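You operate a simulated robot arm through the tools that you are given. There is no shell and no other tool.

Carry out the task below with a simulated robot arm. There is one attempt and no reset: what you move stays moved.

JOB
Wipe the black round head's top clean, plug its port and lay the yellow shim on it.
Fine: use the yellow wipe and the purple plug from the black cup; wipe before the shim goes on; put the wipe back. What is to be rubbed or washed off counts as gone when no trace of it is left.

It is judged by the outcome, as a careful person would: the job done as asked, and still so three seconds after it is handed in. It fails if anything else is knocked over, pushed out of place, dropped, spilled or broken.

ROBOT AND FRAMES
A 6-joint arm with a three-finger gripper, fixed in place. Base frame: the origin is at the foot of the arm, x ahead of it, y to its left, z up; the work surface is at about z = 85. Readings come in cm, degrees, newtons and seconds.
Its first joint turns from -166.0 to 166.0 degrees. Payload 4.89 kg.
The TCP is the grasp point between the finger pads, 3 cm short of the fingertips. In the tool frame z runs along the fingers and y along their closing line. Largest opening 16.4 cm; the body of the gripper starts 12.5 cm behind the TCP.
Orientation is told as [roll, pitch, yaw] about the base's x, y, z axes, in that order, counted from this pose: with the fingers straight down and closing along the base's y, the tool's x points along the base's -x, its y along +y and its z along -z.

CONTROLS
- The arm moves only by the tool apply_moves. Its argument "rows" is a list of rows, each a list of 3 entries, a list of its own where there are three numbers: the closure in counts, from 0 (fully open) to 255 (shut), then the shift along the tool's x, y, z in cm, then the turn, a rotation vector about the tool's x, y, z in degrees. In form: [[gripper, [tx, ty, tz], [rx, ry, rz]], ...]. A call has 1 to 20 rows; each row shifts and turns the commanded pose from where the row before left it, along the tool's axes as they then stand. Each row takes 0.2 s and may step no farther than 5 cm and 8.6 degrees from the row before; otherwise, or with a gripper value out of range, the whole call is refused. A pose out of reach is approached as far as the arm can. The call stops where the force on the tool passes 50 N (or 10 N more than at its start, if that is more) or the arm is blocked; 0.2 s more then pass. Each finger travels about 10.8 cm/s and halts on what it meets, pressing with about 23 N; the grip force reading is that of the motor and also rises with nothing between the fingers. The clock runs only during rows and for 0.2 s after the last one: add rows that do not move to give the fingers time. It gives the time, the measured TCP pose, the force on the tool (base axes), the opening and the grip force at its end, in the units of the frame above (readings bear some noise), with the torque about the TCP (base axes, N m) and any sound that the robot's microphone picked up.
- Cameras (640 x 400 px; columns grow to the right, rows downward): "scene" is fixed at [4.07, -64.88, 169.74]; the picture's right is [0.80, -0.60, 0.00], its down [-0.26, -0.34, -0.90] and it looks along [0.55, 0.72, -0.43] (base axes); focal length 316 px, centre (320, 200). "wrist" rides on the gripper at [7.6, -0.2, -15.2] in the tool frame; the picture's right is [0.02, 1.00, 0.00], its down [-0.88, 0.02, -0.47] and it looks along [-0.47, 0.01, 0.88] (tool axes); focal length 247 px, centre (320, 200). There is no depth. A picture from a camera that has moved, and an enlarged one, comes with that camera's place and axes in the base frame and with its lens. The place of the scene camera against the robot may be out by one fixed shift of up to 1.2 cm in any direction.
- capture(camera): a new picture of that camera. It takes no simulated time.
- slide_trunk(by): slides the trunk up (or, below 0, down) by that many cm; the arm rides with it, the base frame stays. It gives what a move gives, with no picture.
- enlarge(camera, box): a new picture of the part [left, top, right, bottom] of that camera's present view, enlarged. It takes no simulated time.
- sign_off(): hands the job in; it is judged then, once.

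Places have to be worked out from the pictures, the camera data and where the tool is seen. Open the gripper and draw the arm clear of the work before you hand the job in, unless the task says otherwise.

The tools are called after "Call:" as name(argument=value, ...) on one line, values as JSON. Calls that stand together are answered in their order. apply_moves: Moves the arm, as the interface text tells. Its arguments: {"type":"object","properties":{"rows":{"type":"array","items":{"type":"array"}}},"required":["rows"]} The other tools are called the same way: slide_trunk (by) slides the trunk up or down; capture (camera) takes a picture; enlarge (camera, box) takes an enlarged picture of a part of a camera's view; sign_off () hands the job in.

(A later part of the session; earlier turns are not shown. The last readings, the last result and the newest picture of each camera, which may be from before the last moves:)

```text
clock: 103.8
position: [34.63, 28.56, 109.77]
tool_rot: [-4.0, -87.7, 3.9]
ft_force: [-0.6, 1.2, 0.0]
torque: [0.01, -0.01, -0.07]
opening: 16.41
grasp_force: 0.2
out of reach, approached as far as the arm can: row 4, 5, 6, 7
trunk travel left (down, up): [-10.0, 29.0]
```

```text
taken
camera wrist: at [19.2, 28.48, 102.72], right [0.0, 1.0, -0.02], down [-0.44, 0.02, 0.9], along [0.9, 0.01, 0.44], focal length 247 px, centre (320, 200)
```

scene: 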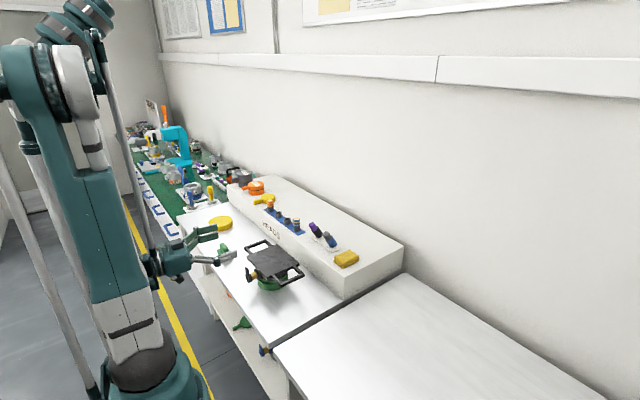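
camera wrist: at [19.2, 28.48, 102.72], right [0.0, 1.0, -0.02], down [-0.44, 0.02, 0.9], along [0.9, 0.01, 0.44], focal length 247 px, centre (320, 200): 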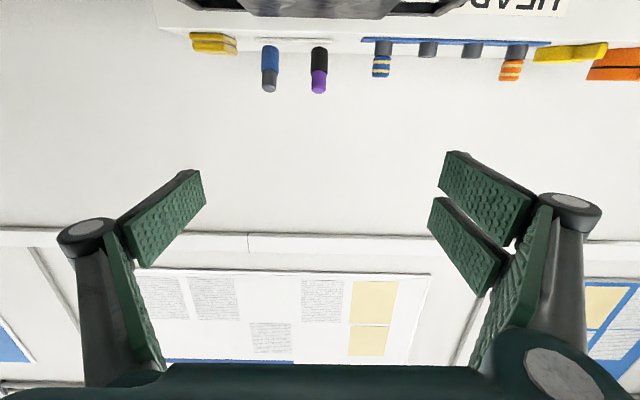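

Horizontal at low height is out of reach with the trunk here; lowering the trunk should help. I back the tool up a little, slide the trunk down 10 cm, and test again.

Call:
apply_moves(rows=[[0, [-3, 0, 0], [0, 0, 0]], [0, [-3, 0, 0], [0, 0, 0]], [0, [-3, 0, 0], [0, 0, 0]], [0, [0, 0, 0], [0, 8, 0]], [0, [0, 0, 0], [0, 8, 0]], [0, [0, 0, 0], [0, 0, 0]]])

Call:
slide_trunk(by=-10)

Call:
capture(camera="scene")

```text
clock: 105.2
position: [34.84, 29.02, 118.75]
tool_rot: [-0.6, -71.9, 0.6]
ft_force: [0.5, 0.1, -0.3]
torque: [-0.02, -0.05, -0.03]
opening: 16.39
grasp_force: 0.1
trunk travel left (down, up): [-10.0, 29.0]
```

```text
clock: 106.5
position: [34.9, 29.06, 108.68]
tool_rot: [-0.5, -71.9, 0.5]
ft_force: [-0.2, 0.2, -0.1]
torque: [-0.01, 0.02, -0.01]
opening: 16.41
grasp_force: 0.0
trunk travel left (down, up): [0.0, 39.0]
```

```text
taken
```

scene: 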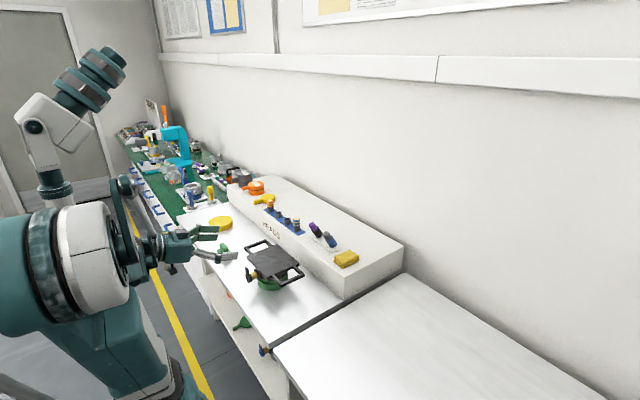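

Trunk down; now I test descending to port height at 72° tilt.

Call:
apply_moves(rows=[[0, [3.8, -0.3, 1.24], [0, 0, 0]], [0, [3.8, -0.3, 1.24], [0, 0, 0]], [0, [3.8, -0.3, 1.24], [0, 0, 0]], [0, [3.8, -0.3, 1.24], [0, 0, 0]], [0, [0, 0, 0], [0, 0, 0]]])

Call:
apply_moves(rows=[[0, [0, 0, 0], [0, -6, 0]], [0, [0, 0, 0], [0, -6, 0]], [0, [0, 0, 0], [0, -6, 0]], [0, [0, 0, 0], [0, 0, 0]]])

Call:
capture(camera="scene")

Call:
capture(camera="wrist")

```text
clock: 107.7
position: [35.03, 27.97, 92.65]
tool_rot: [-0.7, -71.9, 0.7]
ft_force: [0.4, 3.7, -0.7]
torque: [-0.21, -0.11, -0.55]
opening: 16.4
grasp_force: 0.1
trunk travel left (down, up): [0.0, 39.0]
```

```text
clock: 108.7
position: [34.95, 28.54, 100.95]
tool_rot: [-35.0, -89.7, 35.1]
ft_force: [0.0, -0.7, 0.2]
torque: [0.01, -0.03, 0.04]
opening: 16.38
grasp_force: 0.1
out of reach, approached as far as the arm can: row 1, 2, 3
trunk travel left (down, up): [0.0, 39.0]
```

```text
taken
```

scene: 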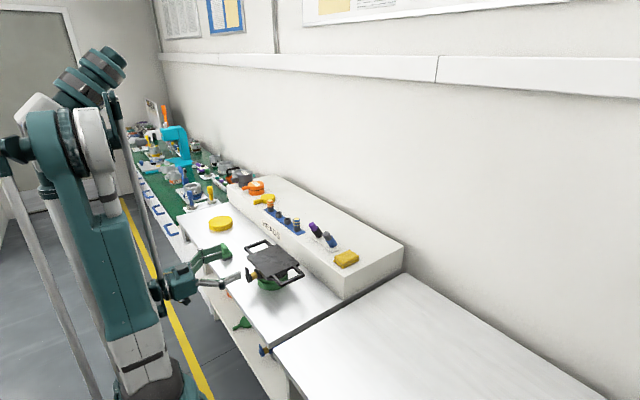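

```text
taken
camera wrist: at [19.69, 28.4, 93.29], right [0.0, 1.0, -0.02], down [-0.47, 0.02, 0.88], along [0.88, 0.01, 0.47], focal length 247 px, centre (320, 200)
```

wrist: 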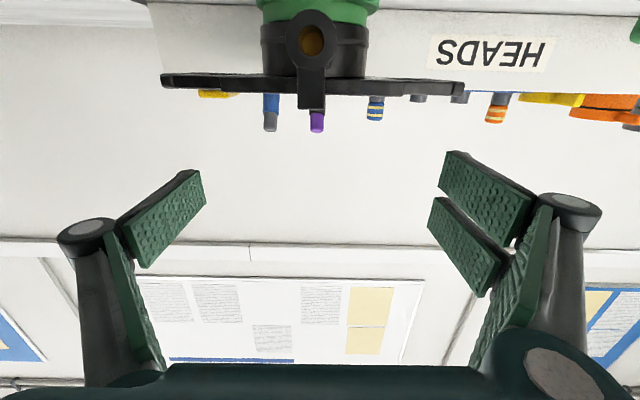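

72° is reachable at port height with the lowered trunk. So I'll grasp the plug at +13° tilt (insertion then at about 72°). I return to the 72° pose and back out upward.

Call:
apply_moves(rows=[[0, [0, 0, 0], [0, 6, 0]], [0, [0, 0, 0], [0, 6, 0]], [0, [0, 0, 0], [0, 6, 0]], [0, [0, 0, 0], [0, 0, 0]]])

Call:
apply_moves(rows=[[0, [-3.8, 0, -1.24], [0, 0, 0]], [0, [-3.8, 0, -1.24], [0, 0, 0]], [0, [-3.8, 0, -1.24], [0, 0, 0]], [0, [-3.8, 0, -1.24], [0, 0, 0]], [0, [0, 0, 0], [0, 7.4, 0]], [0, [0, 0, 0], [0, 7.4, 0]], [0, [0, 0, 0], [0, 7.4, 0]], [0, [0, 0, 0], [0, 7.4, 0]], [0, [0, 0, 0], [0, 7.4, 0]], [0, [0, 0, 0], [0, 7.4, 0]], [0, [0, 0, 0], [0, 7.4, 0]], [0, [0, 0, 0], [0, 7.2, 0]], [0, [0, 0, 0], [0, 0, 0]]])

```text
clock: 109.7
position: [35.07, 28.62, 100.94]
tool_rot: [-0.5, -71.9, 0.6]
ft_force: [-0.2, 0.4, -0.4]
torque: [0.01, -0.02, -0.06]
opening: 16.4
grasp_force: 0.0
trunk travel left (down, up): [0.0, 39.0]
```

```text
clock: 112.5
position: [34.89, 28.61, 116.97]
tool_rot: [0.0, -12.8, 0.1]
ft_force: [-0.9, -0.2, -0.5]
torque: [0.06, -0.06, 0.0]
opening: 16.39
grasp_force: 0.1
trunk travel left (down, up): [0.0, 39.0]
```

I travel to a hover above the purple plug, aligned with a 13° tilt, opening partially closed.

Call:
apply_moves(rows=[[0, [-4.12, -0.08, 1.46], [0, 0, 0]], [0, [-4.12, -0.08, 1.46], [0, 0, 0]], [0, [-4.12, -0.08, 1.46], [0, 0, 0]], [0, [-4.12, -0.08, 1.46], [0, 0, 0]], [60, [-4.12, -0.08, 1.46], [0, 0, 0]], [120, [-4.12, -0.08, 1.46], [0, 0, 0]], [170, [-4.12, -0.08, 1.46], [0, 0, 0]], [175, [-4.12, -0.08, 1.46], [0, 0, 0]], [175, [0, 0, 0], [0, 0, 0]], [175, [0, 0, 0], [0, 0, 0]]])

Call:
capture(camera="wrist")

Call:
enlarge(camera="wrist", box=[240, 120, 400, 220])

Call:
enlarge(camera="scene", box=[280, 190, 376, 270])

```text
clock: 114.7
position: [69.56, 27.82, 112.8]
tool_rot: [-0.2, -12.8, 0.1]
ft_force: [0.5, 0.3, 0.0]
torque: [-0.04, 0.05, -0.01]
opening: 5.12
grasp_force: 0.0
trunk travel left (down, up): [0.0, 39.0]
```

```text
taken
camera wrist: at [58.81, 27.66, 125.96], right [-0.02, 1.0, -0.01], down [0.75, 0.02, 0.66], along [0.66, 0.01, -0.75], focal length 247 px, centre (320, 200)
```

wrist: 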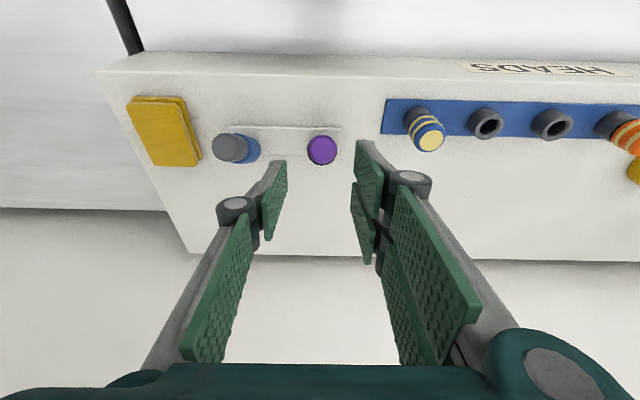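

```text
4.00 times, centred on (320, 170) of wrist
camera zoom: at [58.81, 27.66, 125.96], right [-0.02, 1.0, -0.01], down [0.75, 0.02, 0.66], along [0.66, 0.01, -0.75], focal length 988 px, centre (320, 320)
```

zoom: 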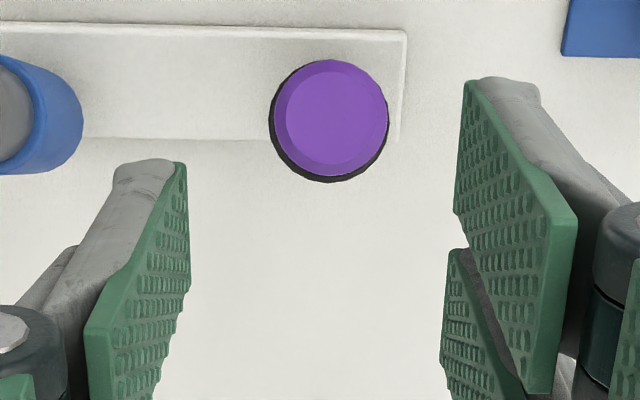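

```text
5.00 times, centred on (328, 230) of scene
camera zoom: at [4.07, -64.88, 169.74], right [0.8, -0.6, 0.0], down [-0.26, -0.34, -0.9], along [0.55, 0.72, -0.43], focal length 1578 px, centre (280, 50)
```

zoom: 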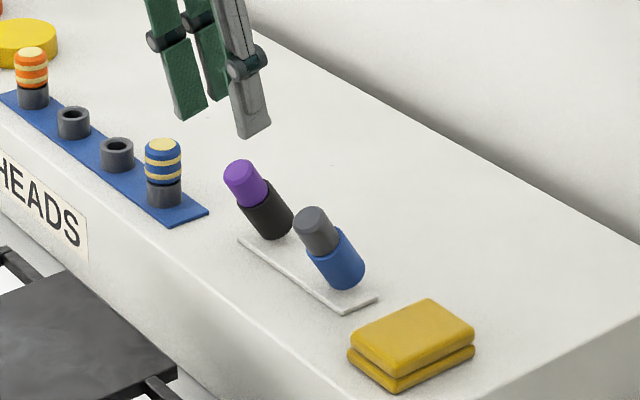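

I'm looking straight down the plug's axis: tip centre (71.05, 28.05, 104.6), lean ≈31.5°. I descend along the tool axis toward the grasp.

Call:
apply_moves(rows=[[175, [-0.1, 0.2, 3], [0, 0, 0]], [175, [0, 0, 3], [0, 0, 0]], [175, [0, 0, 1], [0, 0, 0]], [175, [0, 0, 0], [0, 0, 0]]])

Call:
capture(camera="wrist")

Call:
enlarge(camera="scene", box=[290, 200, 354, 250])

```text
clock: 115.7
position: [71.14, 28.07, 106.06]
tool_rot: [-0.2, -12.9, 0.1]
ft_force: [0.3, -0.2, 0.5]
torque: [0.0, 0.0, -0.01]
opening: 5.13
grasp_force: 0.1
trunk travel left (down, up): [0.0, 39.0]
```

```text
taken
camera wrist: at [60.37, 27.97, 119.14], right [-0.02, 1.0, -0.01], down [0.75, 0.02, 0.66], along [0.66, 0.01, -0.75], focal length 247 px, centre (320, 200)
```

wrist: 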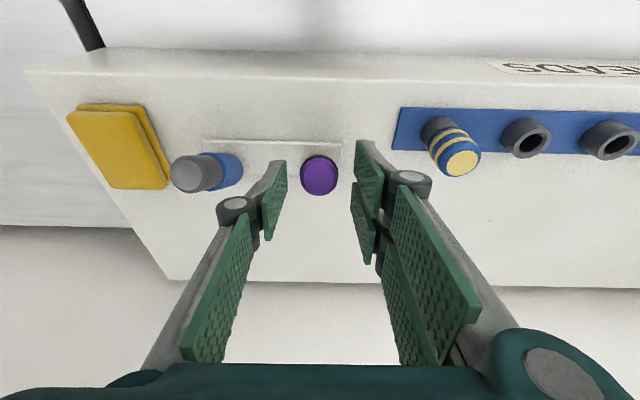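

```text
8.00 times, centred on (322, 225) of scene
camera zoom: at [4.07, -64.88, 169.74], right [0.8, -0.6, 0.0], down [-0.26, -0.34, -0.9], along [0.55, 0.72, -0.43], focal length 2524 px, centre (304, 0)
```

zoom: 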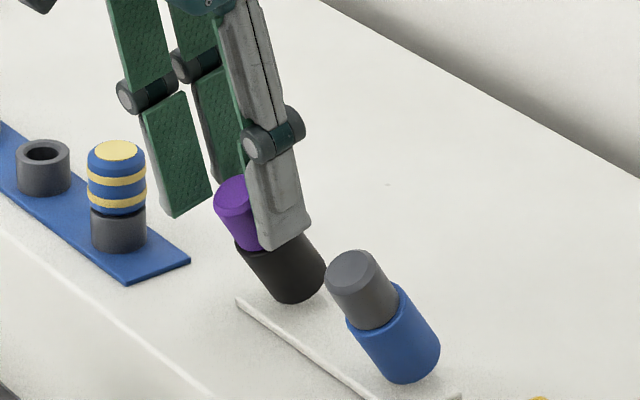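

Well centred. I lower the last centimetre and close on the purple plug.

Call:
apply_moves(rows=[[175, [0, 0, 0.9], [0, 0, 0]], [195, [0, 0, 0], [0, 0, 0]], [215, [0, 0, 0], [0, 0, 0]], [235, [0, 0, 0], [0, 0, 0]], [235, [0, 0, 0], [0, 0, 0]]])

Call:
capture(camera="wrist")

Call:
enlarge(camera="scene", box=[290, 200, 354, 250])

```text
clock: 116.9
position: [71.43, 28.21, 105.24]
tool_rot: [-0.3, -12.9, 0.0]
ft_force: [-0.6, -0.4, 0.0]
torque: [-0.02, -0.01, 0.01]
opening: 2.65
grasp_force: 22.7
trunk travel left (down, up): [0.0, 39.0]
```

```text
taken
camera wrist: at [60.65, 28.01, 118.31], right [-0.02, 1.0, -0.01], down [0.75, 0.02, 0.66], along [0.66, 0.01, -0.75], focal length 247 px, centre (320, 200)
```

wrist: 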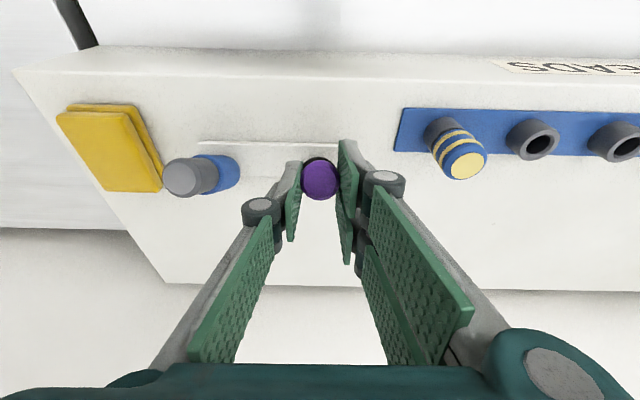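

```text
8.00 times, centred on (322, 225) of scene
camera zoom: at [4.07, -64.88, 169.74], right [0.8, -0.6, 0.0], down [-0.26, -0.34, -0.9], along [0.55, 0.72, -0.43], focal length 2524 px, centre (304, 0)
```

zoom: 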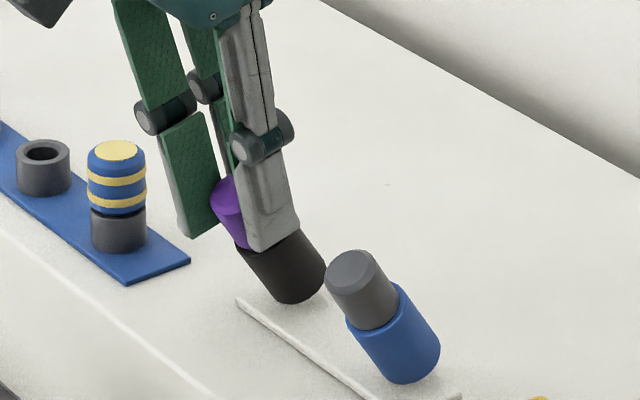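

Gripped (2.65 cm). I pull out along the plug's own axis in small steps, watching the force.

Call:
apply_moves(rows=[[235, [0.16, 0, -0.474], [0, 0, 0]], [235, [0.16, 0, -0.474], [0, 0, 0]], [235, [0.16, 0, -0.474], [0, 0, 0]]])

Call:
enlarge(camera="scene", box=[290, 200, 354, 250])

```text
clock: 117.7
position: [70.79, 28.12, 106.4]
tool_rot: [-0.2, -12.9, 0.0]
ft_force: [0.8, 0.3, -0.5]
torque: [-0.03, 0.01, 0.01]
opening: 2.64
grasp_force: 22.3
trunk travel left (down, up): [0.0, 39.0]
```

```text
8.00 times, centred on (322, 225) of scene
camera zoom: at [4.07, -64.88, 169.74], right [0.8, -0.6, 0.0], down [-0.26, -0.34, -0.9], along [0.55, 0.72, -0.43], focal length 2524 px, centre (304, 0)
```

zoom: 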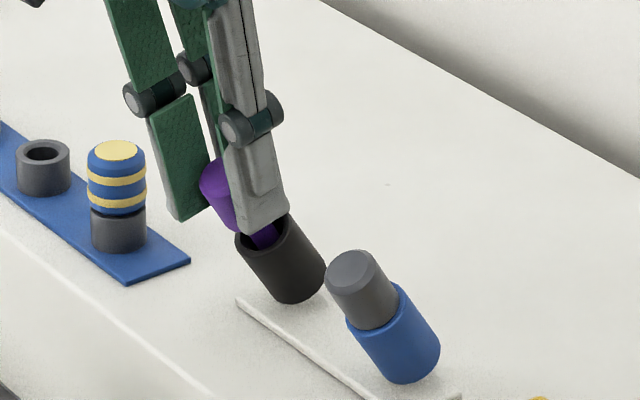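

It slides out freely, and a narrower shank is visible. I keep pulling along the axis.

Call:
apply_moves(rows=[[235, [0.32, 0, -0.947], [0, 0, 0]], [235, [0.32, 0, -0.947], [0, 0, 0]], [235, [0.32, 0, -0.947], [0, 0, 0]], [235, [0.48, 0, -1.42], [0, 0, 0]], [235, [0.64, 0, -1.9], [0, 0, 0]], [235, [0, 0, 0], [0, 0, 0]]])

Call:
enlarge(camera="scene", box=[290, 180, 354, 230])

Call:
capture(camera="wrist")

Call:
enlarge(camera="wrist", box=[280, 140, 360, 220])

```text
clock: 119.1
position: [67.45, 28.19, 112.2]
tool_rot: [-0.3, -12.9, 0.1]
ft_force: [0.4, -0.7, -0.6]
torque: [-0.04, 0.02, 0.06]
opening: 2.6
grasp_force: 22.7
trunk travel left (down, up): [0.0, 39.0]
```

```text
8.00 times, centred on (322, 205) of scene
camera zoom: at [4.07, -64.88, 169.74], right [0.8, -0.6, 0.0], down [-0.26, -0.34, -0.9], along [0.55, 0.72, -0.43], focal length 2524 px, centre (304, 160)
```

zoom: 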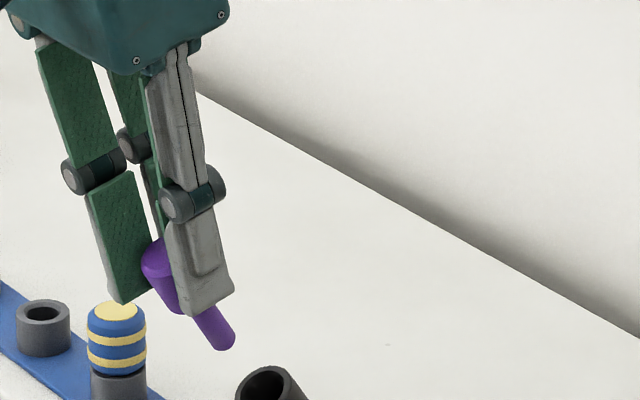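

```text
taken
camera wrist: at [56.58, 28.03, 125.24], right [-0.02, 1.0, -0.01], down [0.75, 0.02, 0.66], along [0.66, 0.01, -0.75], focal length 247 px, centre (320, 200)
```

wrist: 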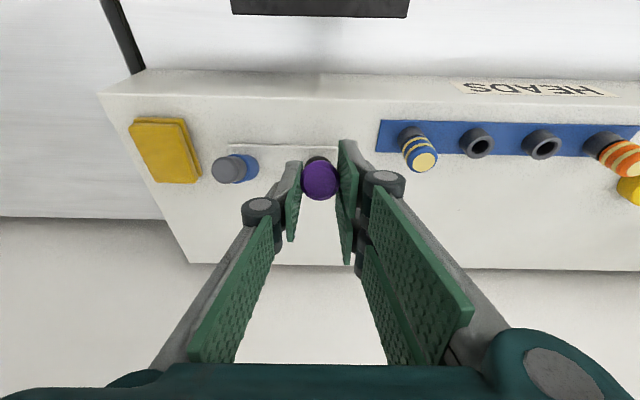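

```text
5.00 times, centred on (320, 180) of wrist
camera zoom: at [56.58, 28.03, 125.24], right [-0.02, 1.0, -0.01], down [0.75, 0.02, 0.66], along [0.66, 0.01, -0.75], focal length 1235 px, centre (320, 300)
```

zoom: 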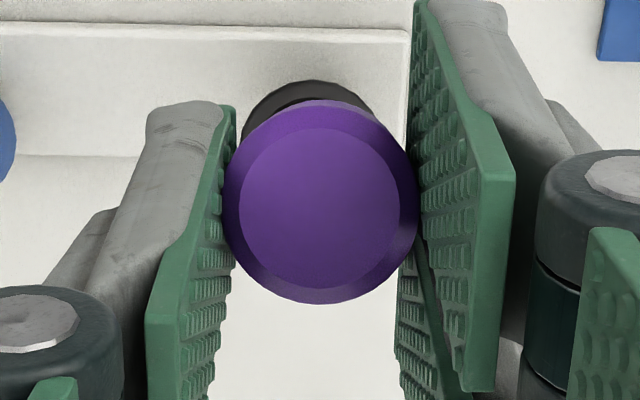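

The plug is out: head Ø≈2.65 cm with a slimmer shank about 3 cm long, held ~18.6° off the tool axis. I carry it over, high above everything, to the robot side of the port.

Call:
apply_moves(rows=[[235, [3.84, 0, -1.39], [0, 0, 0]], [235, [3.84, 0, -1.39], [0, 0, 0]], [235, [3.84, 0, -1.39], [0, 0, 0]], [235, [3.84, 0, -1.39], [0, 0, 0]], [235, [3.84, 0, -1.39], [0, 0, 0]], [235, [3.84, 0, -1.39], [0, 0, 0]], [235, [3.84, 0, -1.39], [0, 0, 0]], [235, [3.84, 0, -1.39], [0, 0, 0]], [235, [0, 0, 0], [0, -7.3, 0]], [235, [0, 0, 0], [0, -7.3, 0]], [235, [0, 0, 0], [0, -7.3, 0]], [235, [0, 0, 0], [0, -7.3, 0]], [235, [0, 0, 0], [0, -7.3, 0]], [235, [0, 0, 0], [0, -7.3, 0]], [235, [0, 0, 0], [0, -7.3, 0]], [235, [0, 0, 0], [0, -7.3, 0]], [235, [0, 0, 0], [0, 0, 0]]])

Call:
capture(camera="wrist")

Call:
enlarge(camera="scene", box=[200, 190, 328, 290])

```text
clock: 122.7
position: [34.9, 28.1, 115.97]
tool_rot: [-0.4, -71.4, 0.3]
ft_force: [-0.5, 0.0, 0.9]
torque: [0.04, 0.03, 0.0]
opening: 2.61
grasp_force: 23.5
trunk travel left (down, up): [0.0, 39.0]
```

```text
taken
camera wrist: at [18.04, 27.95, 113.65], right [-0.01, 1.0, -0.02], down [-0.17, 0.02, 0.99], along [0.99, 0.01, 0.17], focal length 247 px, centre (320, 200)
```

wrist: 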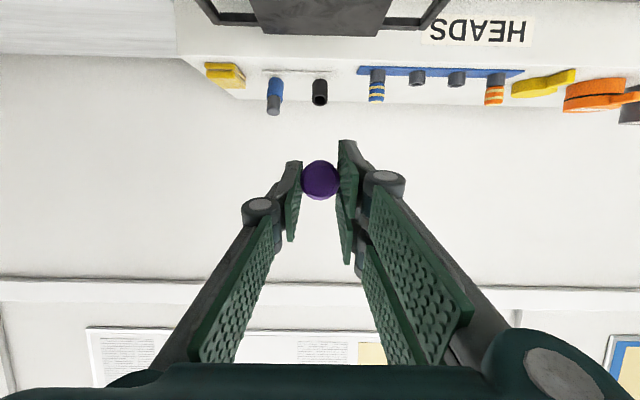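

```text
4.00 times, centred on (264, 240) of scene
camera zoom: at [4.07, -64.88, 169.74], right [0.8, -0.6, 0.0], down [-0.26, -0.34, -0.9], along [0.55, 0.72, -0.43], focal length 1262 px, centre (544, 40)
```

zoom: 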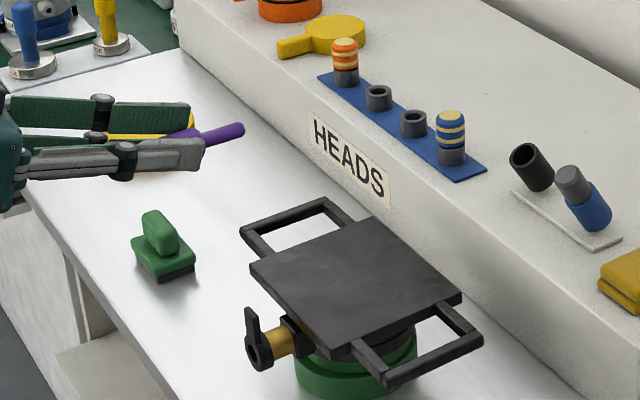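

Checking the held plug's direction more precisely.

Call:
enlarge(camera="scene", box=[230, 205, 278, 235])

Call:
enlarge(camera="wrist", box=[280, 140, 360, 220])

```text
13.33 times, centred on (254, 220) of scene
camera zoom: at [4.07, -64.88, 169.74], right [0.8, -0.6, 0.0], down [-0.26, -0.34, -0.9], along [0.55, 0.72, -0.43], focal length 4207 px, centre (1200, -67)
```

zoom: 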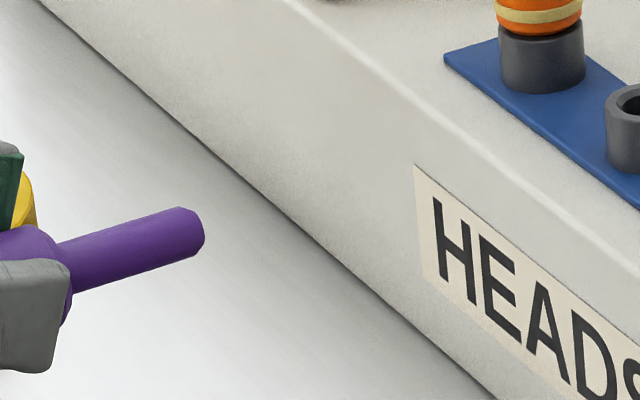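

```text
5.00 times, centred on (320, 180) of wrist
camera zoom: at [18.04, 27.95, 113.65], right [-0.01, 1.0, -0.02], down [-0.17, 0.02, 0.99], along [0.99, 0.01, 0.17], focal length 1235 px, centre (320, 300)
```

zoom: 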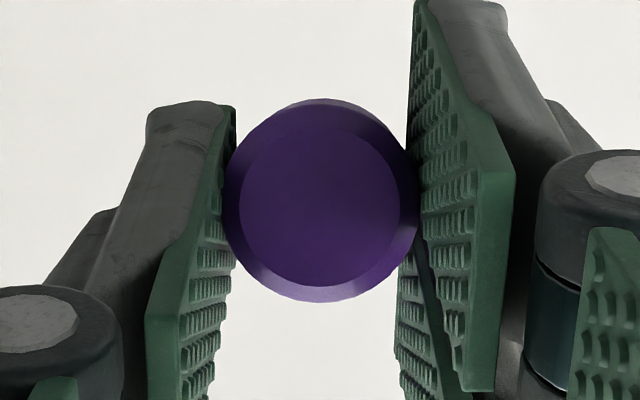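

The shank (Ø≈1.2 cm, ~3.1 cm long) points along +x, level within 1°. I back off in x and descend toward port height.

Call:
apply_moves(rows=[[235, [0.54, -0.3, -1.61], [0, 0, 0]], [235, [3.726, 0, 1.254], [0, 0, 0]], [235, [3.726, 0, 1.254], [0, 0, 0]], [235, [3.726, 0, 1.254], [0, 0, 0]], [235, [3.726, 0, 1.254], [0, 0, 0]], [235, [3.726, 0, 1.254], [0, 0, 0]], [235, [0, 0, 0], [0, 0, 0]]])

Call:
enlarge(camera="scene", box=[220, 230, 300, 290])

```text
clock: 124.3
position: [33.08, 27.18, 96.13]
tool_rot: [-0.4, -71.3, 0.4]
ft_force: [0.1, 0.5, -0.4]
torque: [0.01, 0.03, 0.05]
opening: 2.62
grasp_force: 22.8
trunk travel left (down, up): [0.0, 39.0]
```

```text
6.67 times, centred on (260, 260) of scene
camera zoom: at [4.07, -64.88, 169.74], right [0.8, -0.6, 0.0], down [-0.26, -0.34, -0.9], along [0.55, 0.72, -0.43], focal length 2104 px, centre (720, -200)
```

zoom: 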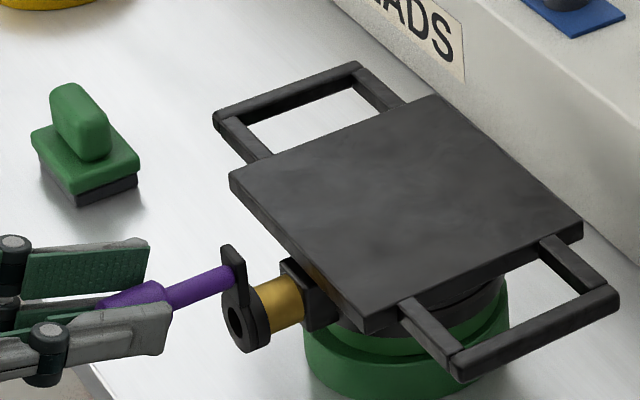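

Position y reads 27.2 rather than 27.8; I let it settle and re-read before going further.

Call:
apply_moves(rows=[[235, [0, 0, 0], [0, 0, 0]], [235, [0, 0, 0], [0, 0, 0]]])

Call:
capture(camera="wrist")

```text
clock: 124.9
position: [33.02, 27.31, 96.22]
tool_rot: [-0.4, -71.3, 0.4]
ft_force: [0.2, -0.3, -0.6]
torque: [0.02, 0.02, 0.01]
opening: 2.63
grasp_force: 22.6
trunk travel left (down, up): [0.0, 39.0]
```

```text
taken
camera wrist: at [16.24, 27.23, 93.85], right [-0.01, 1.0, -0.02], down [-0.17, 0.02, 0.99], along [0.99, 0.01, 0.17], focal length 247 px, centre (320, 200)
```

wrist: 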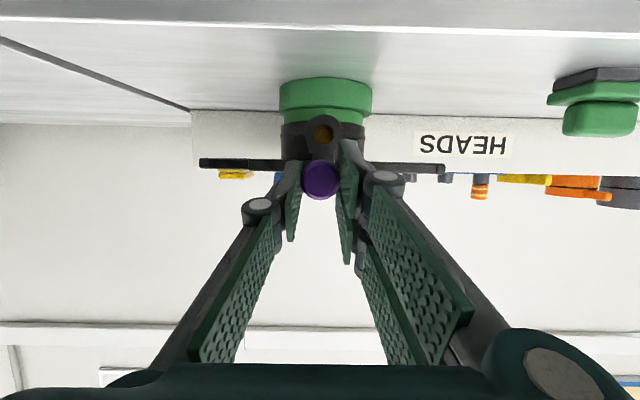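

Call:
enlarge(camera="wrist", box=[270, 105, 370, 205])

```text
4.00 times, centred on (320, 155) of wrist
camera zoom: at [16.24, 27.23, 93.85], right [-0.01, 1.0, -0.02], down [-0.17, 0.02, 0.99], along [0.99, 0.01, 0.17], focal length 988 px, centre (320, 380)
```

zoom: 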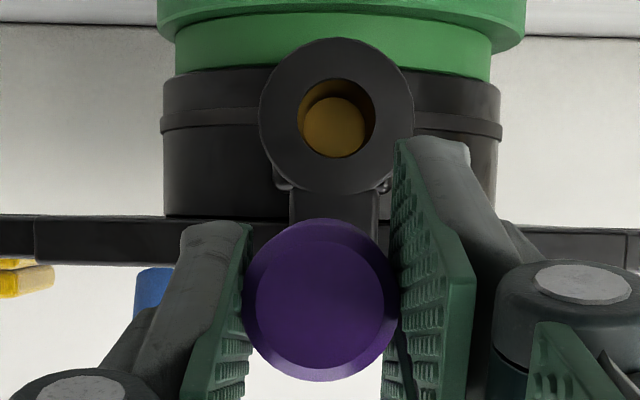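

Relative to the port axis the plug is 0.34 cm too low in y and 3.7 cm high. I correct both.

Call:
apply_moves(rows=[[235, [1.77, 0.34, 0.6], [0, 0, 0]], [235, [1.77, 0, 0.59], [0, 0, 0]], [235, [0, 0, 0], [0, 0, 0]], [235, [0, 0, 0], [0, 0, 0]]])

Call:
enlarge(camera="wrist", box=[270, 105, 370, 205])

Call:
enlarge(camera="scene", box=[225, 255, 273, 285])

```text
clock: 125.9
position: [33.21, 28.49, 92.66]
tool_rot: [-0.5, -71.2, 0.4]
ft_force: [-1.7, 0.3, -0.1]
torque: [0.0, 0.02, 0.03]
opening: 2.62
grasp_force: 22.7
trunk travel left (down, up): [0.0, 39.0]
```

```text
4.00 times, centred on (320, 155) of wrist
camera zoom: at [16.31, 28.34, 90.35], right [-0.01, 1.0, -0.02], down [-0.17, 0.02, 0.99], along [0.99, 0.01, 0.17], focal length 988 px, centre (320, 380)
```

zoom: 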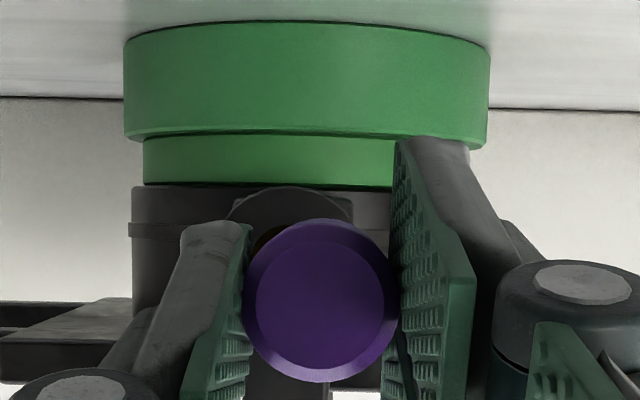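

```text
13.33 times, centred on (249, 270) of scene
camera zoom: at [4.07, -64.88, 169.74], right [0.8, -0.6, 0.0], down [-0.26, -0.34, -0.9], along [0.55, 0.72, -0.43], focal length 4207 px, centre (1267, -733)
```

zoom: 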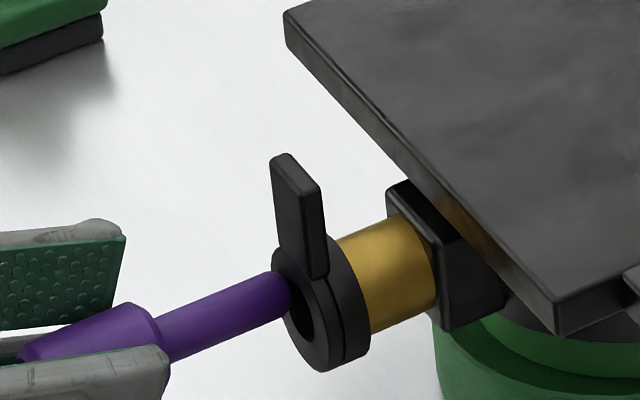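

The y reading jumped to 28.5 (the arm deviates near its limit). Measured against the port, the plug needs −0.7 in y and −0.24 in z; I correct and recheck.

Call:
apply_moves(rows=[[235, [0.21, -0.35, 0.07], [0, 0, 0]], [235, [0, -0.35, 0], [0, 0, 0]], [235, [0, 0, 0], [0, 0, 0]], [235, [0, 0, 0], [0, 0, 0]]])

Call:
enlarge(camera="wrist", box=[270, 105, 370, 205])

Call:
enlarge(camera="scene", box=[225, 255, 273, 285])

```text
clock: 126.9
position: [33.06, 27.42, 92.23]
tool_rot: [-0.5, -71.3, 0.5]
ft_force: [0.1, 0.6, 0.1]
torque: [0.01, 0.0, 0.0]
opening: 2.61
grasp_force: 23.2
trunk travel left (down, up): [0.0, 39.0]
```

```text
4.00 times, centred on (320, 155) of wrist
camera zoom: at [16.27, 27.18, 90.0], right [-0.01, 1.0, -0.02], down [-0.17, 0.02, 0.99], along [0.99, 0.01, 0.17], focal length 988 px, centre (320, 380)
```

zoom: 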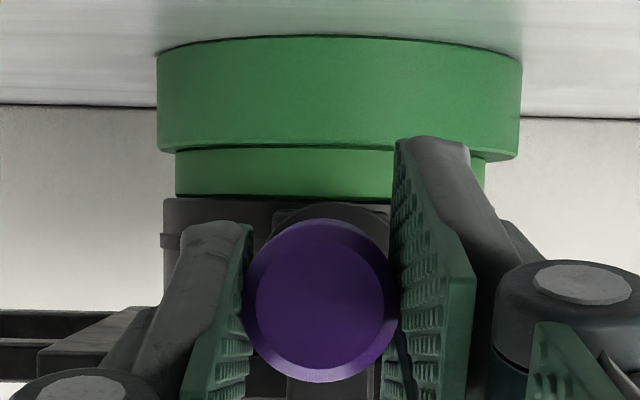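

```text
13.33 times, centred on (249, 270) of scene
camera zoom: at [4.07, -64.88, 169.74], right [0.8, -0.6, 0.0], down [-0.26, -0.34, -0.9], along [0.55, 0.72, -0.43], focal length 4207 px, centre (1267, -733)
```

zoom: 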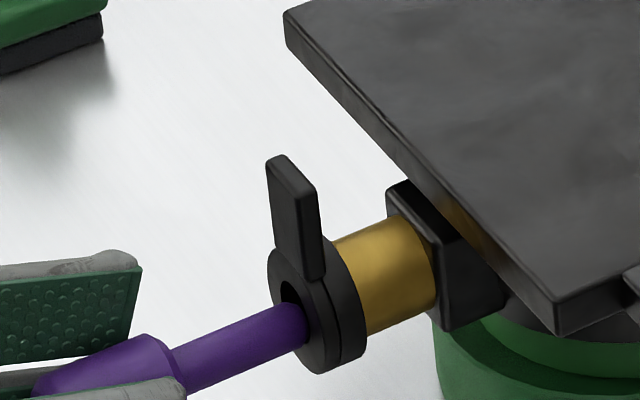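

The shank tip may be grazing the ring, so I back off 0.8 cm in x before finishing alignment (need about +0.34 in y, +0.15 in z).

Call:
apply_moves(rows=[[235, [0.26, 0, -0.76], [0, 0, 0]], [235, [-0.14, 0.17, -0.05], [0, 0, 0]], [235, [0, 0, 0], [0, 0, 0]], [235, [0, 0, 0], [0, 0, 0]]])

Call:
enlarge(camera="wrist", box=[270, 105, 370, 205])

Call:
enlarge(camera="scene", box=[225, 255, 273, 285])

```text
clock: 127.9
position: [32.88, 26.63, 92.44]
tool_rot: [-0.6, -71.3, -0.9]
ft_force: [-0.1, 0.0, -1.1]
torque: [0.0, 0.0, -0.01]
opening: 2.62
grasp_force: 22.7
trunk travel left (down, up): [0.0, 39.0]
```

```text
4.00 times, centred on (320, 155) of wrist
camera zoom: at [16.09, 26.89, 90.16], right [0.02, 1.0, -0.02], down [-0.17, 0.03, 0.99], along [0.99, -0.01, 0.17], focal length 988 px, centre (320, 380)
```

zoom: 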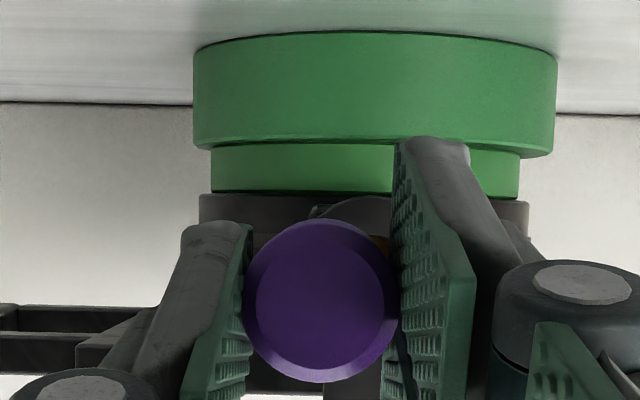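

```text
13.33 times, centred on (249, 270) of scene
camera zoom: at [4.07, -64.88, 169.74], right [0.8, -0.6, 0.0], down [-0.26, -0.34, -0.9], along [0.55, 0.72, -0.43], focal length 4207 px, centre (1267, -733)
```

zoom: 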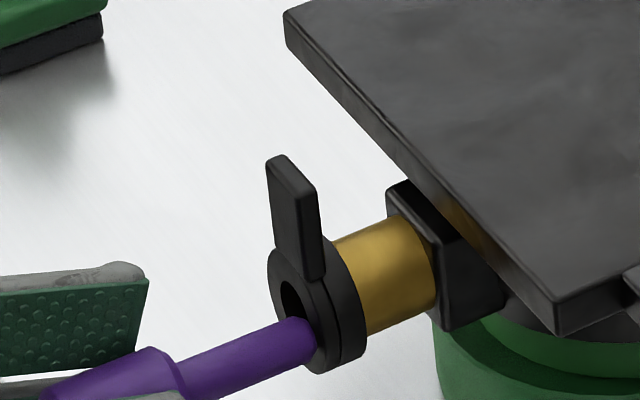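

The arm is at its inner limit here (x≈33), which disturbs y. I rise, and will instead approach with a few degrees of yaw (wrist farther from the base), straightening as the shank enters.

Call:
apply_moves(rows=[[235, [-3.8, 0, -1.28], [0, 0, 0]], [235, [0, 0, 1.0], [0, 0, 0]], [235, [0, 0, 0], [0, 0, 0]]])

Call:
apply_moves(rows=[[235, [0, 0.7, 0], [6.5, 0, 2.2]], [235, [0, 0, 0], [0, 0, 0]], [235, [0, 0, 0], [0, 0, 0]]])

Call:
enlarge(camera="wrist", box=[270, 105, 370, 205])

```text
clock: 128.7
position: [33.2, 27.6, 96.13]
tool_rot: [-0.5, -71.3, 0.6]
ft_force: [-0.9, 0.0, -0.1]
torque: [-0.01, 0.02, -0.05]
opening: 2.64
grasp_force: 22.6
trunk travel left (down, up): [0.0, 39.0]
```

```text
clock: 129.5
position: [33.21, 28.09, 96.21]
tool_rot: [-0.5, -71.3, -6.4]
ft_force: [-2.2, -1.8, -0.5]
torque: [0.0, 0.05, -0.03]
opening: 2.6
grasp_force: 22.3
trunk travel left (down, up): [0.0, 39.0]
```

```text
4.00 times, centred on (320, 155) of wrist
camera zoom: at [16.45, 30.01, 93.76], right [0.11, 0.99, -0.02], down [-0.16, 0.04, 0.99], along [0.98, -0.11, 0.17], focal length 988 px, centre (320, 380)
```

zoom: 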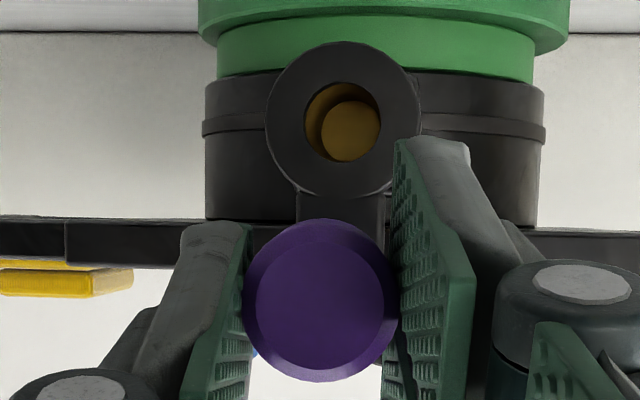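

Call:
enlarge(camera="scene", box=[225, 250, 273, 280])

Call:
apply_moves(rows=[[235, [0, 0, 0], [0, 0, 0]]])

```text
13.33 times, centred on (249, 265) of scene
camera zoom: at [4.07, -64.88, 169.74], right [0.8, -0.6, 0.0], down [-0.26, -0.34, -0.9], along [0.55, 0.72, -0.43], focal length 4207 px, centre (1267, -667)
```

zoom: 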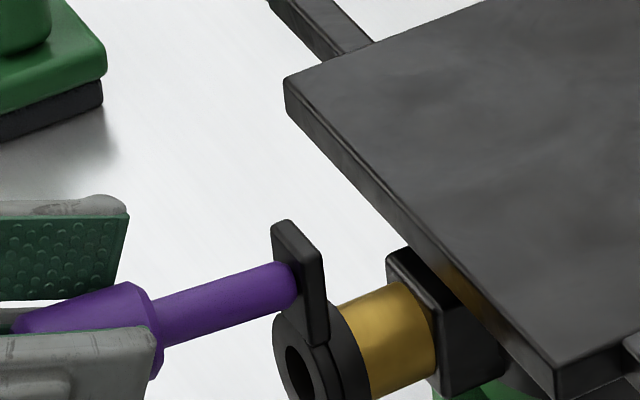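

```text
clock: 129.9
position: [33.12, 28.28, 96.25]
tool_rot: [-0.5, -71.3, -6.3]
ft_force: [-1.9, -1.1, -0.8]
torque: [-0.01, 0.04, -0.04]
opening: 2.61
grasp_force: 23.5
trunk travel left (down, up): [0.0, 39.0]
```

The tip is lightly touching the lever. I back off 1 cm along the plug axis and see whether the arm follows.

Call:
apply_moves(rows=[[235, [0.32, 0, -0.947], [0, 0, 0]], [235, [0, 0, 0], [0, 0, 0]], [235, [0, 0, 0], [0, 0, 0]]])

Call:
enlarge(camera="wrist", box=[270, 105, 370, 205])

Call:
enlarge(camera="scene", box=[225, 250, 273, 280])

```text
clock: 130.7
position: [32.97, 27.52, 96.17]
tool_rot: [-0.5, -71.3, -7.7]
ft_force: [0.7, 0.4, -0.5]
torque: [0.0, 0.02, -0.02]
opening: 2.6
grasp_force: 23.3
trunk travel left (down, up): [0.0, 39.0]
```

```text
4.00 times, centred on (320, 155) of wrist
camera zoom: at [16.26, 29.87, 93.83], right [0.14, 0.99, -0.02], down [-0.16, 0.05, 0.99], along [0.98, -0.13, 0.17], focal length 988 px, centre (320, 380)
```

zoom: 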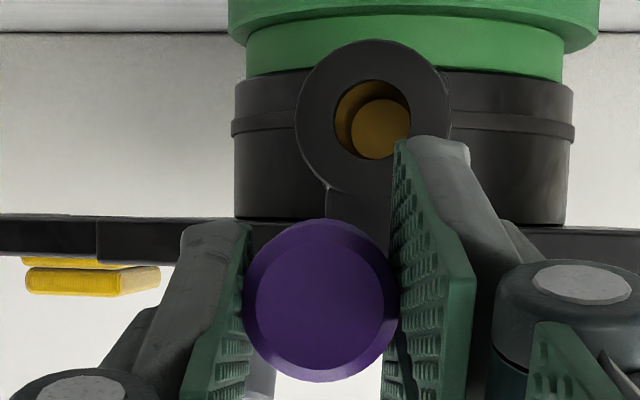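

```text
13.33 times, centred on (249, 265) of scene
camera zoom: at [4.07, -64.88, 169.74], right [0.8, -0.6, 0.0], down [-0.26, -0.34, -0.9], along [0.55, 0.72, -0.43], focal length 4207 px, centre (1267, -667)
```

zoom: 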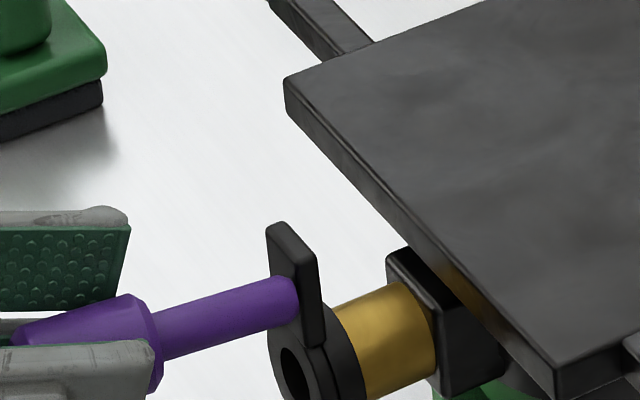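

The arm can't retreat further at this tilt. I'll raise, straighten yaw, and reduce the tilt to ~64° (plug nose 7° down) for entry, levelling as it goes in.

Call:
apply_moves(rows=[[235, [-3.8, 0, -1.28], [0, 0, 0]], [235, [0, 0, 0], [-6.0, 0, -2.0]], [235, [0, 0, 0], [0, 7.4, 0]], [235, [0, 0, 0], [0, 0, 0]], [235, [0, 0, 0], [0, 0, 0]]])

```text
clock: 131.9
position: [32.21, 28.47, 100.27]
tool_rot: [-0.4, -63.9, -0.2]
ft_force: [0.4, 0.5, -0.4]
torque: [-0.02, 0.0, -0.03]
opening: 2.61
grasp_force: 22.9
trunk travel left (down, up): [0.0, 39.0]
```

Now x=32.2 is reached without distortion. I descend to entry height and align y.

Call:
apply_moves(rows=[[235, [3.1, -0.36, 1.63], [0, 0, 0]], [235, [3.1, -0.36, 1.63], [0, 0, 0]], [235, [0, 0, 0], [0, 0, 0]], [235, [0, 0, 0], [0, 0, 0]]])

Call:
enlarge(camera="wrist", box=[270, 105, 370, 205])

Call:
enlarge(camera="scene", box=[225, 255, 273, 285])

```text
clock: 132.9
position: [32.52, 27.71, 93.21]
tool_rot: [-0.3, -63.9, -0.3]
ft_force: [-0.4, -0.8, 0.0]
torque: [0.02, 0.03, 0.05]
opening: 2.59
grasp_force: 22.9
trunk travel left (down, up): [0.0, 39.0]
```

```text
4.00 times, centred on (320, 155) of wrist
camera zoom: at [15.55, 27.62, 93.03], right [0.0, 1.0, -0.02], down [-0.04, 0.02, 1.0], along [1.0, 0.0, 0.04], focal length 988 px, centre (320, 380)
```

zoom: 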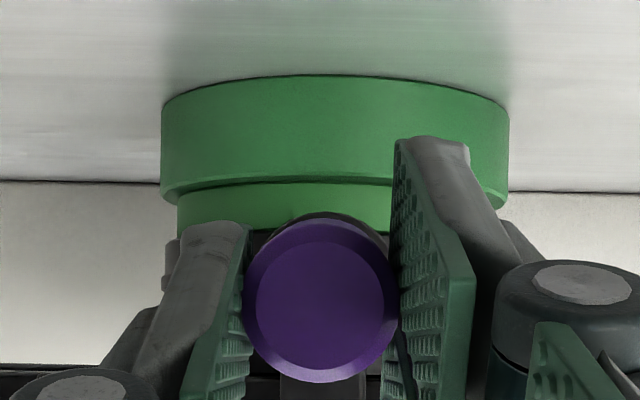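

```text
13.33 times, centred on (249, 270) of scene
camera zoom: at [4.07, -64.88, 169.74], right [0.8, -0.6, 0.0], down [-0.26, -0.34, -0.9], along [0.55, 0.72, -0.43], focal length 4207 px, centre (1267, -733)
```

zoom: 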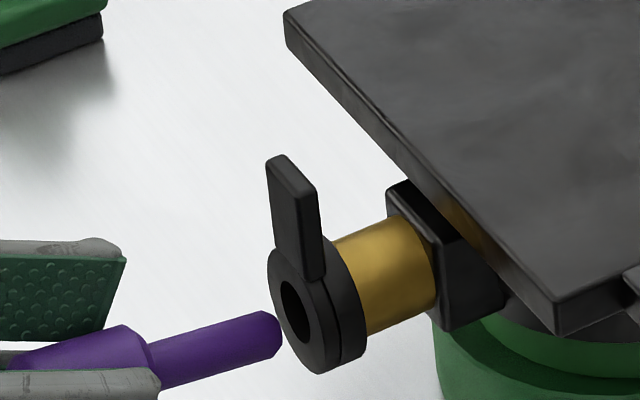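

The approach is now accurate: ~0.9 cm gap, and the shank end needs about +0.2 in y and +0.25 in z. I correct and advance so the tip just enters the hole.

Call:
apply_moves(rows=[[235, [-0.225, 0.2, -0.11], [0, 0, 0]], [235, [-0.22, 0, 0.45], [0, 0, 0]], [235, [-0.22, 0, 0.45], [0, 0, 0]], [235, [0, 0, 0], [0, 0, 0]]])

Call:
enlarge(camera="wrist", box=[270, 105, 370, 205])

Call:
enlarge(camera="scene", box=[225, 255, 273, 285])

```text
clock: 133.9
position: [33.64, 27.85, 93.41]
tool_rot: [-0.3, -63.9, -0.3]
ft_force: [0.0, -0.2, -0.3]
torque: [0.0, -0.02, -0.01]
opening: 2.59
grasp_force: 23.0
trunk travel left (down, up): [0.0, 39.0]
```

```text
4.00 times, centred on (320, 155) of wrist
camera zoom: at [16.57, 27.83, 93.27], right [0.0, 1.0, -0.02], down [-0.04, 0.02, 1.0], along [1.0, 0.0, 0.04], focal length 988 px, centre (320, 380)
```

zoom: 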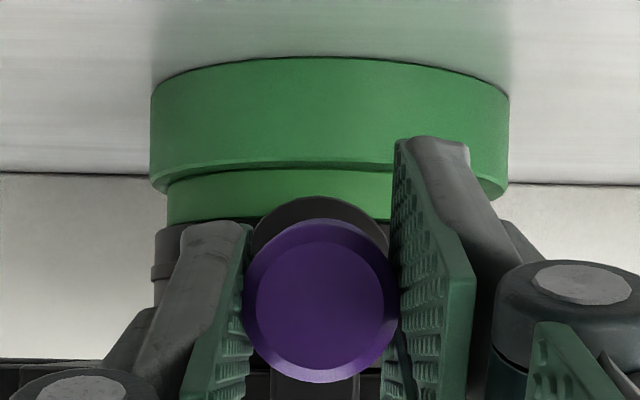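

```text
13.33 times, centred on (249, 270) of scene
camera zoom: at [4.07, -64.88, 169.74], right [0.8, -0.6, 0.0], down [-0.26, -0.34, -0.9], along [0.55, 0.72, -0.43], focal length 4207 px, centre (1267, -733)
```

zoom: 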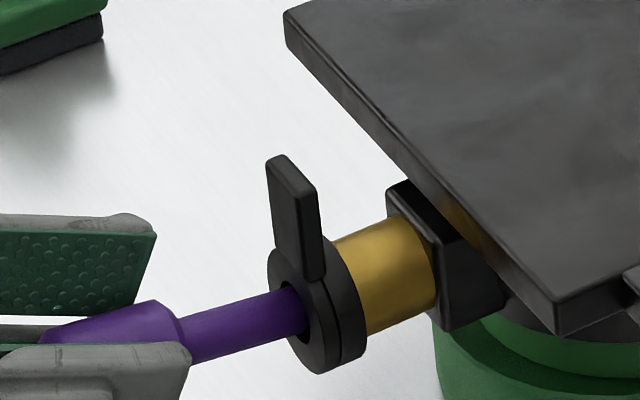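

Well centred with zero force. I advance with gradual levelling (two steps), then check.

Call:
apply_moves(rows=[[235, [-0.066, 0, 0.385], [0, -0.95, 0]], [235, [-0.066, 0, 0.385], [0, -0.95, 0]], [235, [-0.052, 0, 0.387], [0, -0.95, 0]], [235, [-0.052, 0, 0.387], [0, -0.95, 0]], [235, [0, 0, 0], [0, 0, 0]]])

Call:
enlarge(camera="wrist", box=[270, 105, 370, 205])

Call:
enlarge(camera="scene", box=[225, 255, 273, 285])

```text
clock: 135.1
position: [35.08, 27.92, 93.03]
tool_rot: [-0.3, -67.7, -0.2]
ft_force: [0.1, -0.7, -0.3]
torque: [0.0, 0.02, -0.03]
opening: 2.62
grasp_force: 22.6
trunk travel left (down, up): [0.0, 39.0]
```

```text
4.00 times, centred on (320, 155) of wrist
camera zoom: at [18.12, 27.84, 91.76], right [0.0, 1.0, -0.02], down [-0.1, 0.02, 0.99], along [0.99, 0.0, 0.1], focal length 988 px, centre (320, 380)
```

zoom: 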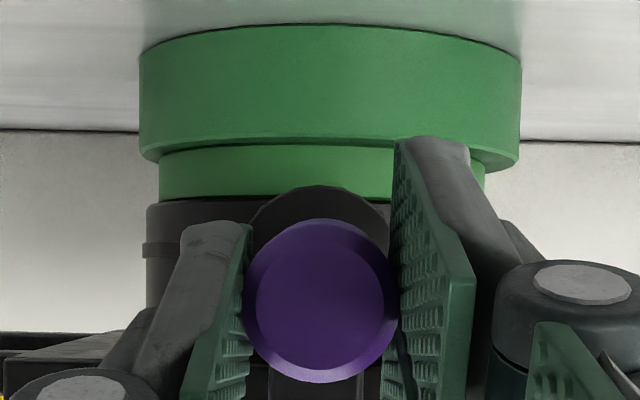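

```text
13.33 times, centred on (249, 270) of scene
camera zoom: at [4.07, -64.88, 169.74], right [0.8, -0.6, 0.0], down [-0.26, -0.34, -0.9], along [0.55, 0.72, -0.43], focal length 4207 px, centre (1267, -733)
```

zoom: 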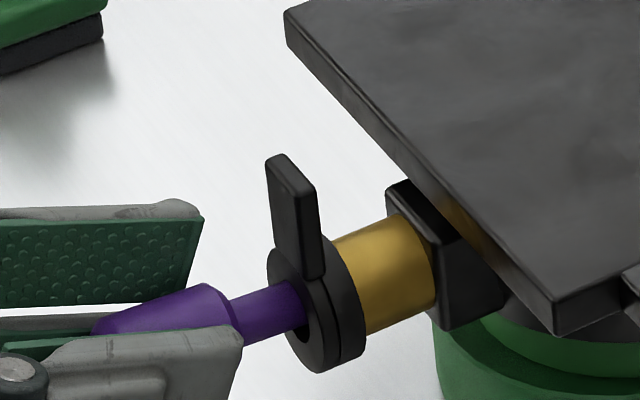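

The shank is sliding in with no force. I continue the insertion and levelling.

Call:
apply_moves(rows=[[235, [-0.038, 0, 0.388], [0, -0.9, 0]], [235, [-0.038, 0, 0.388], [0, -0.9, 0]], [235, [-0.025, 0, 0.39], [0, -0.9, 0]], [235, [0, 0, 0], [0, 0, 0]]])

Call:
enlarge(camera="wrist", box=[270, 105, 370, 205])

Call:
enlarge(camera="scene", box=[225, 255, 273, 285])

```text
clock: 136.1
position: [36.29, 27.84, 92.73]
tool_rot: [-0.4, -70.5, -0.1]
ft_force: [-5.5, 2.3, 6.8]
torque: [-0.03, 0.14, 0.19]
opening: 2.61
grasp_force: 22.8
trunk travel left (down, up): [0.0, 39.0]
```

```text
4.00 times, centred on (320, 155) of wrist
camera zoom: at [19.3, 27.84, 90.63], right [0.0, 1.0, -0.02], down [-0.15, 0.02, 0.99], along [0.99, 0.0, 0.15], focal length 988 px, centre (320, 380)
```

zoom: 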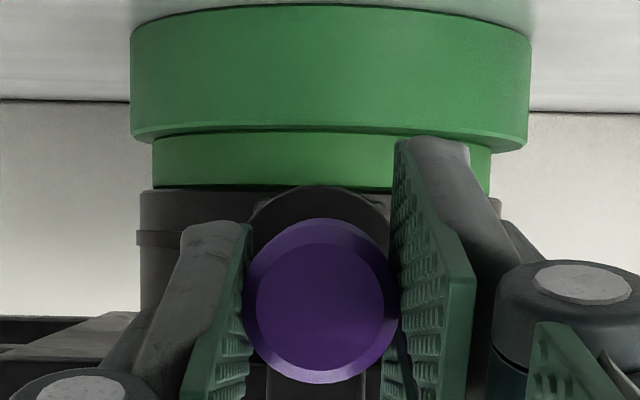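

```text
13.33 times, centred on (249, 270) of scene
camera zoom: at [4.07, -64.88, 169.74], right [0.8, -0.6, 0.0], down [-0.26, -0.34, -0.9], along [0.55, 0.72, -0.43], focal length 4207 px, centre (1267, -733)
```

zoom: 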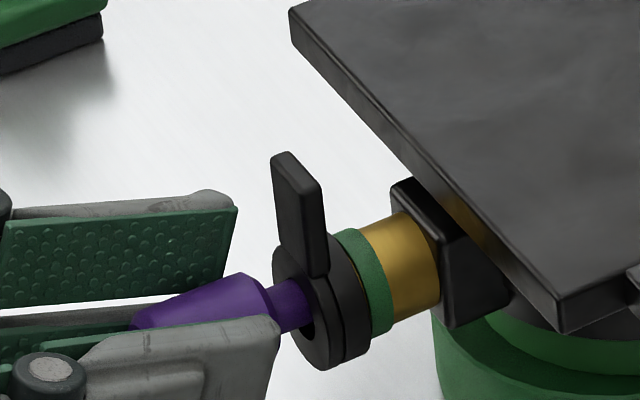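

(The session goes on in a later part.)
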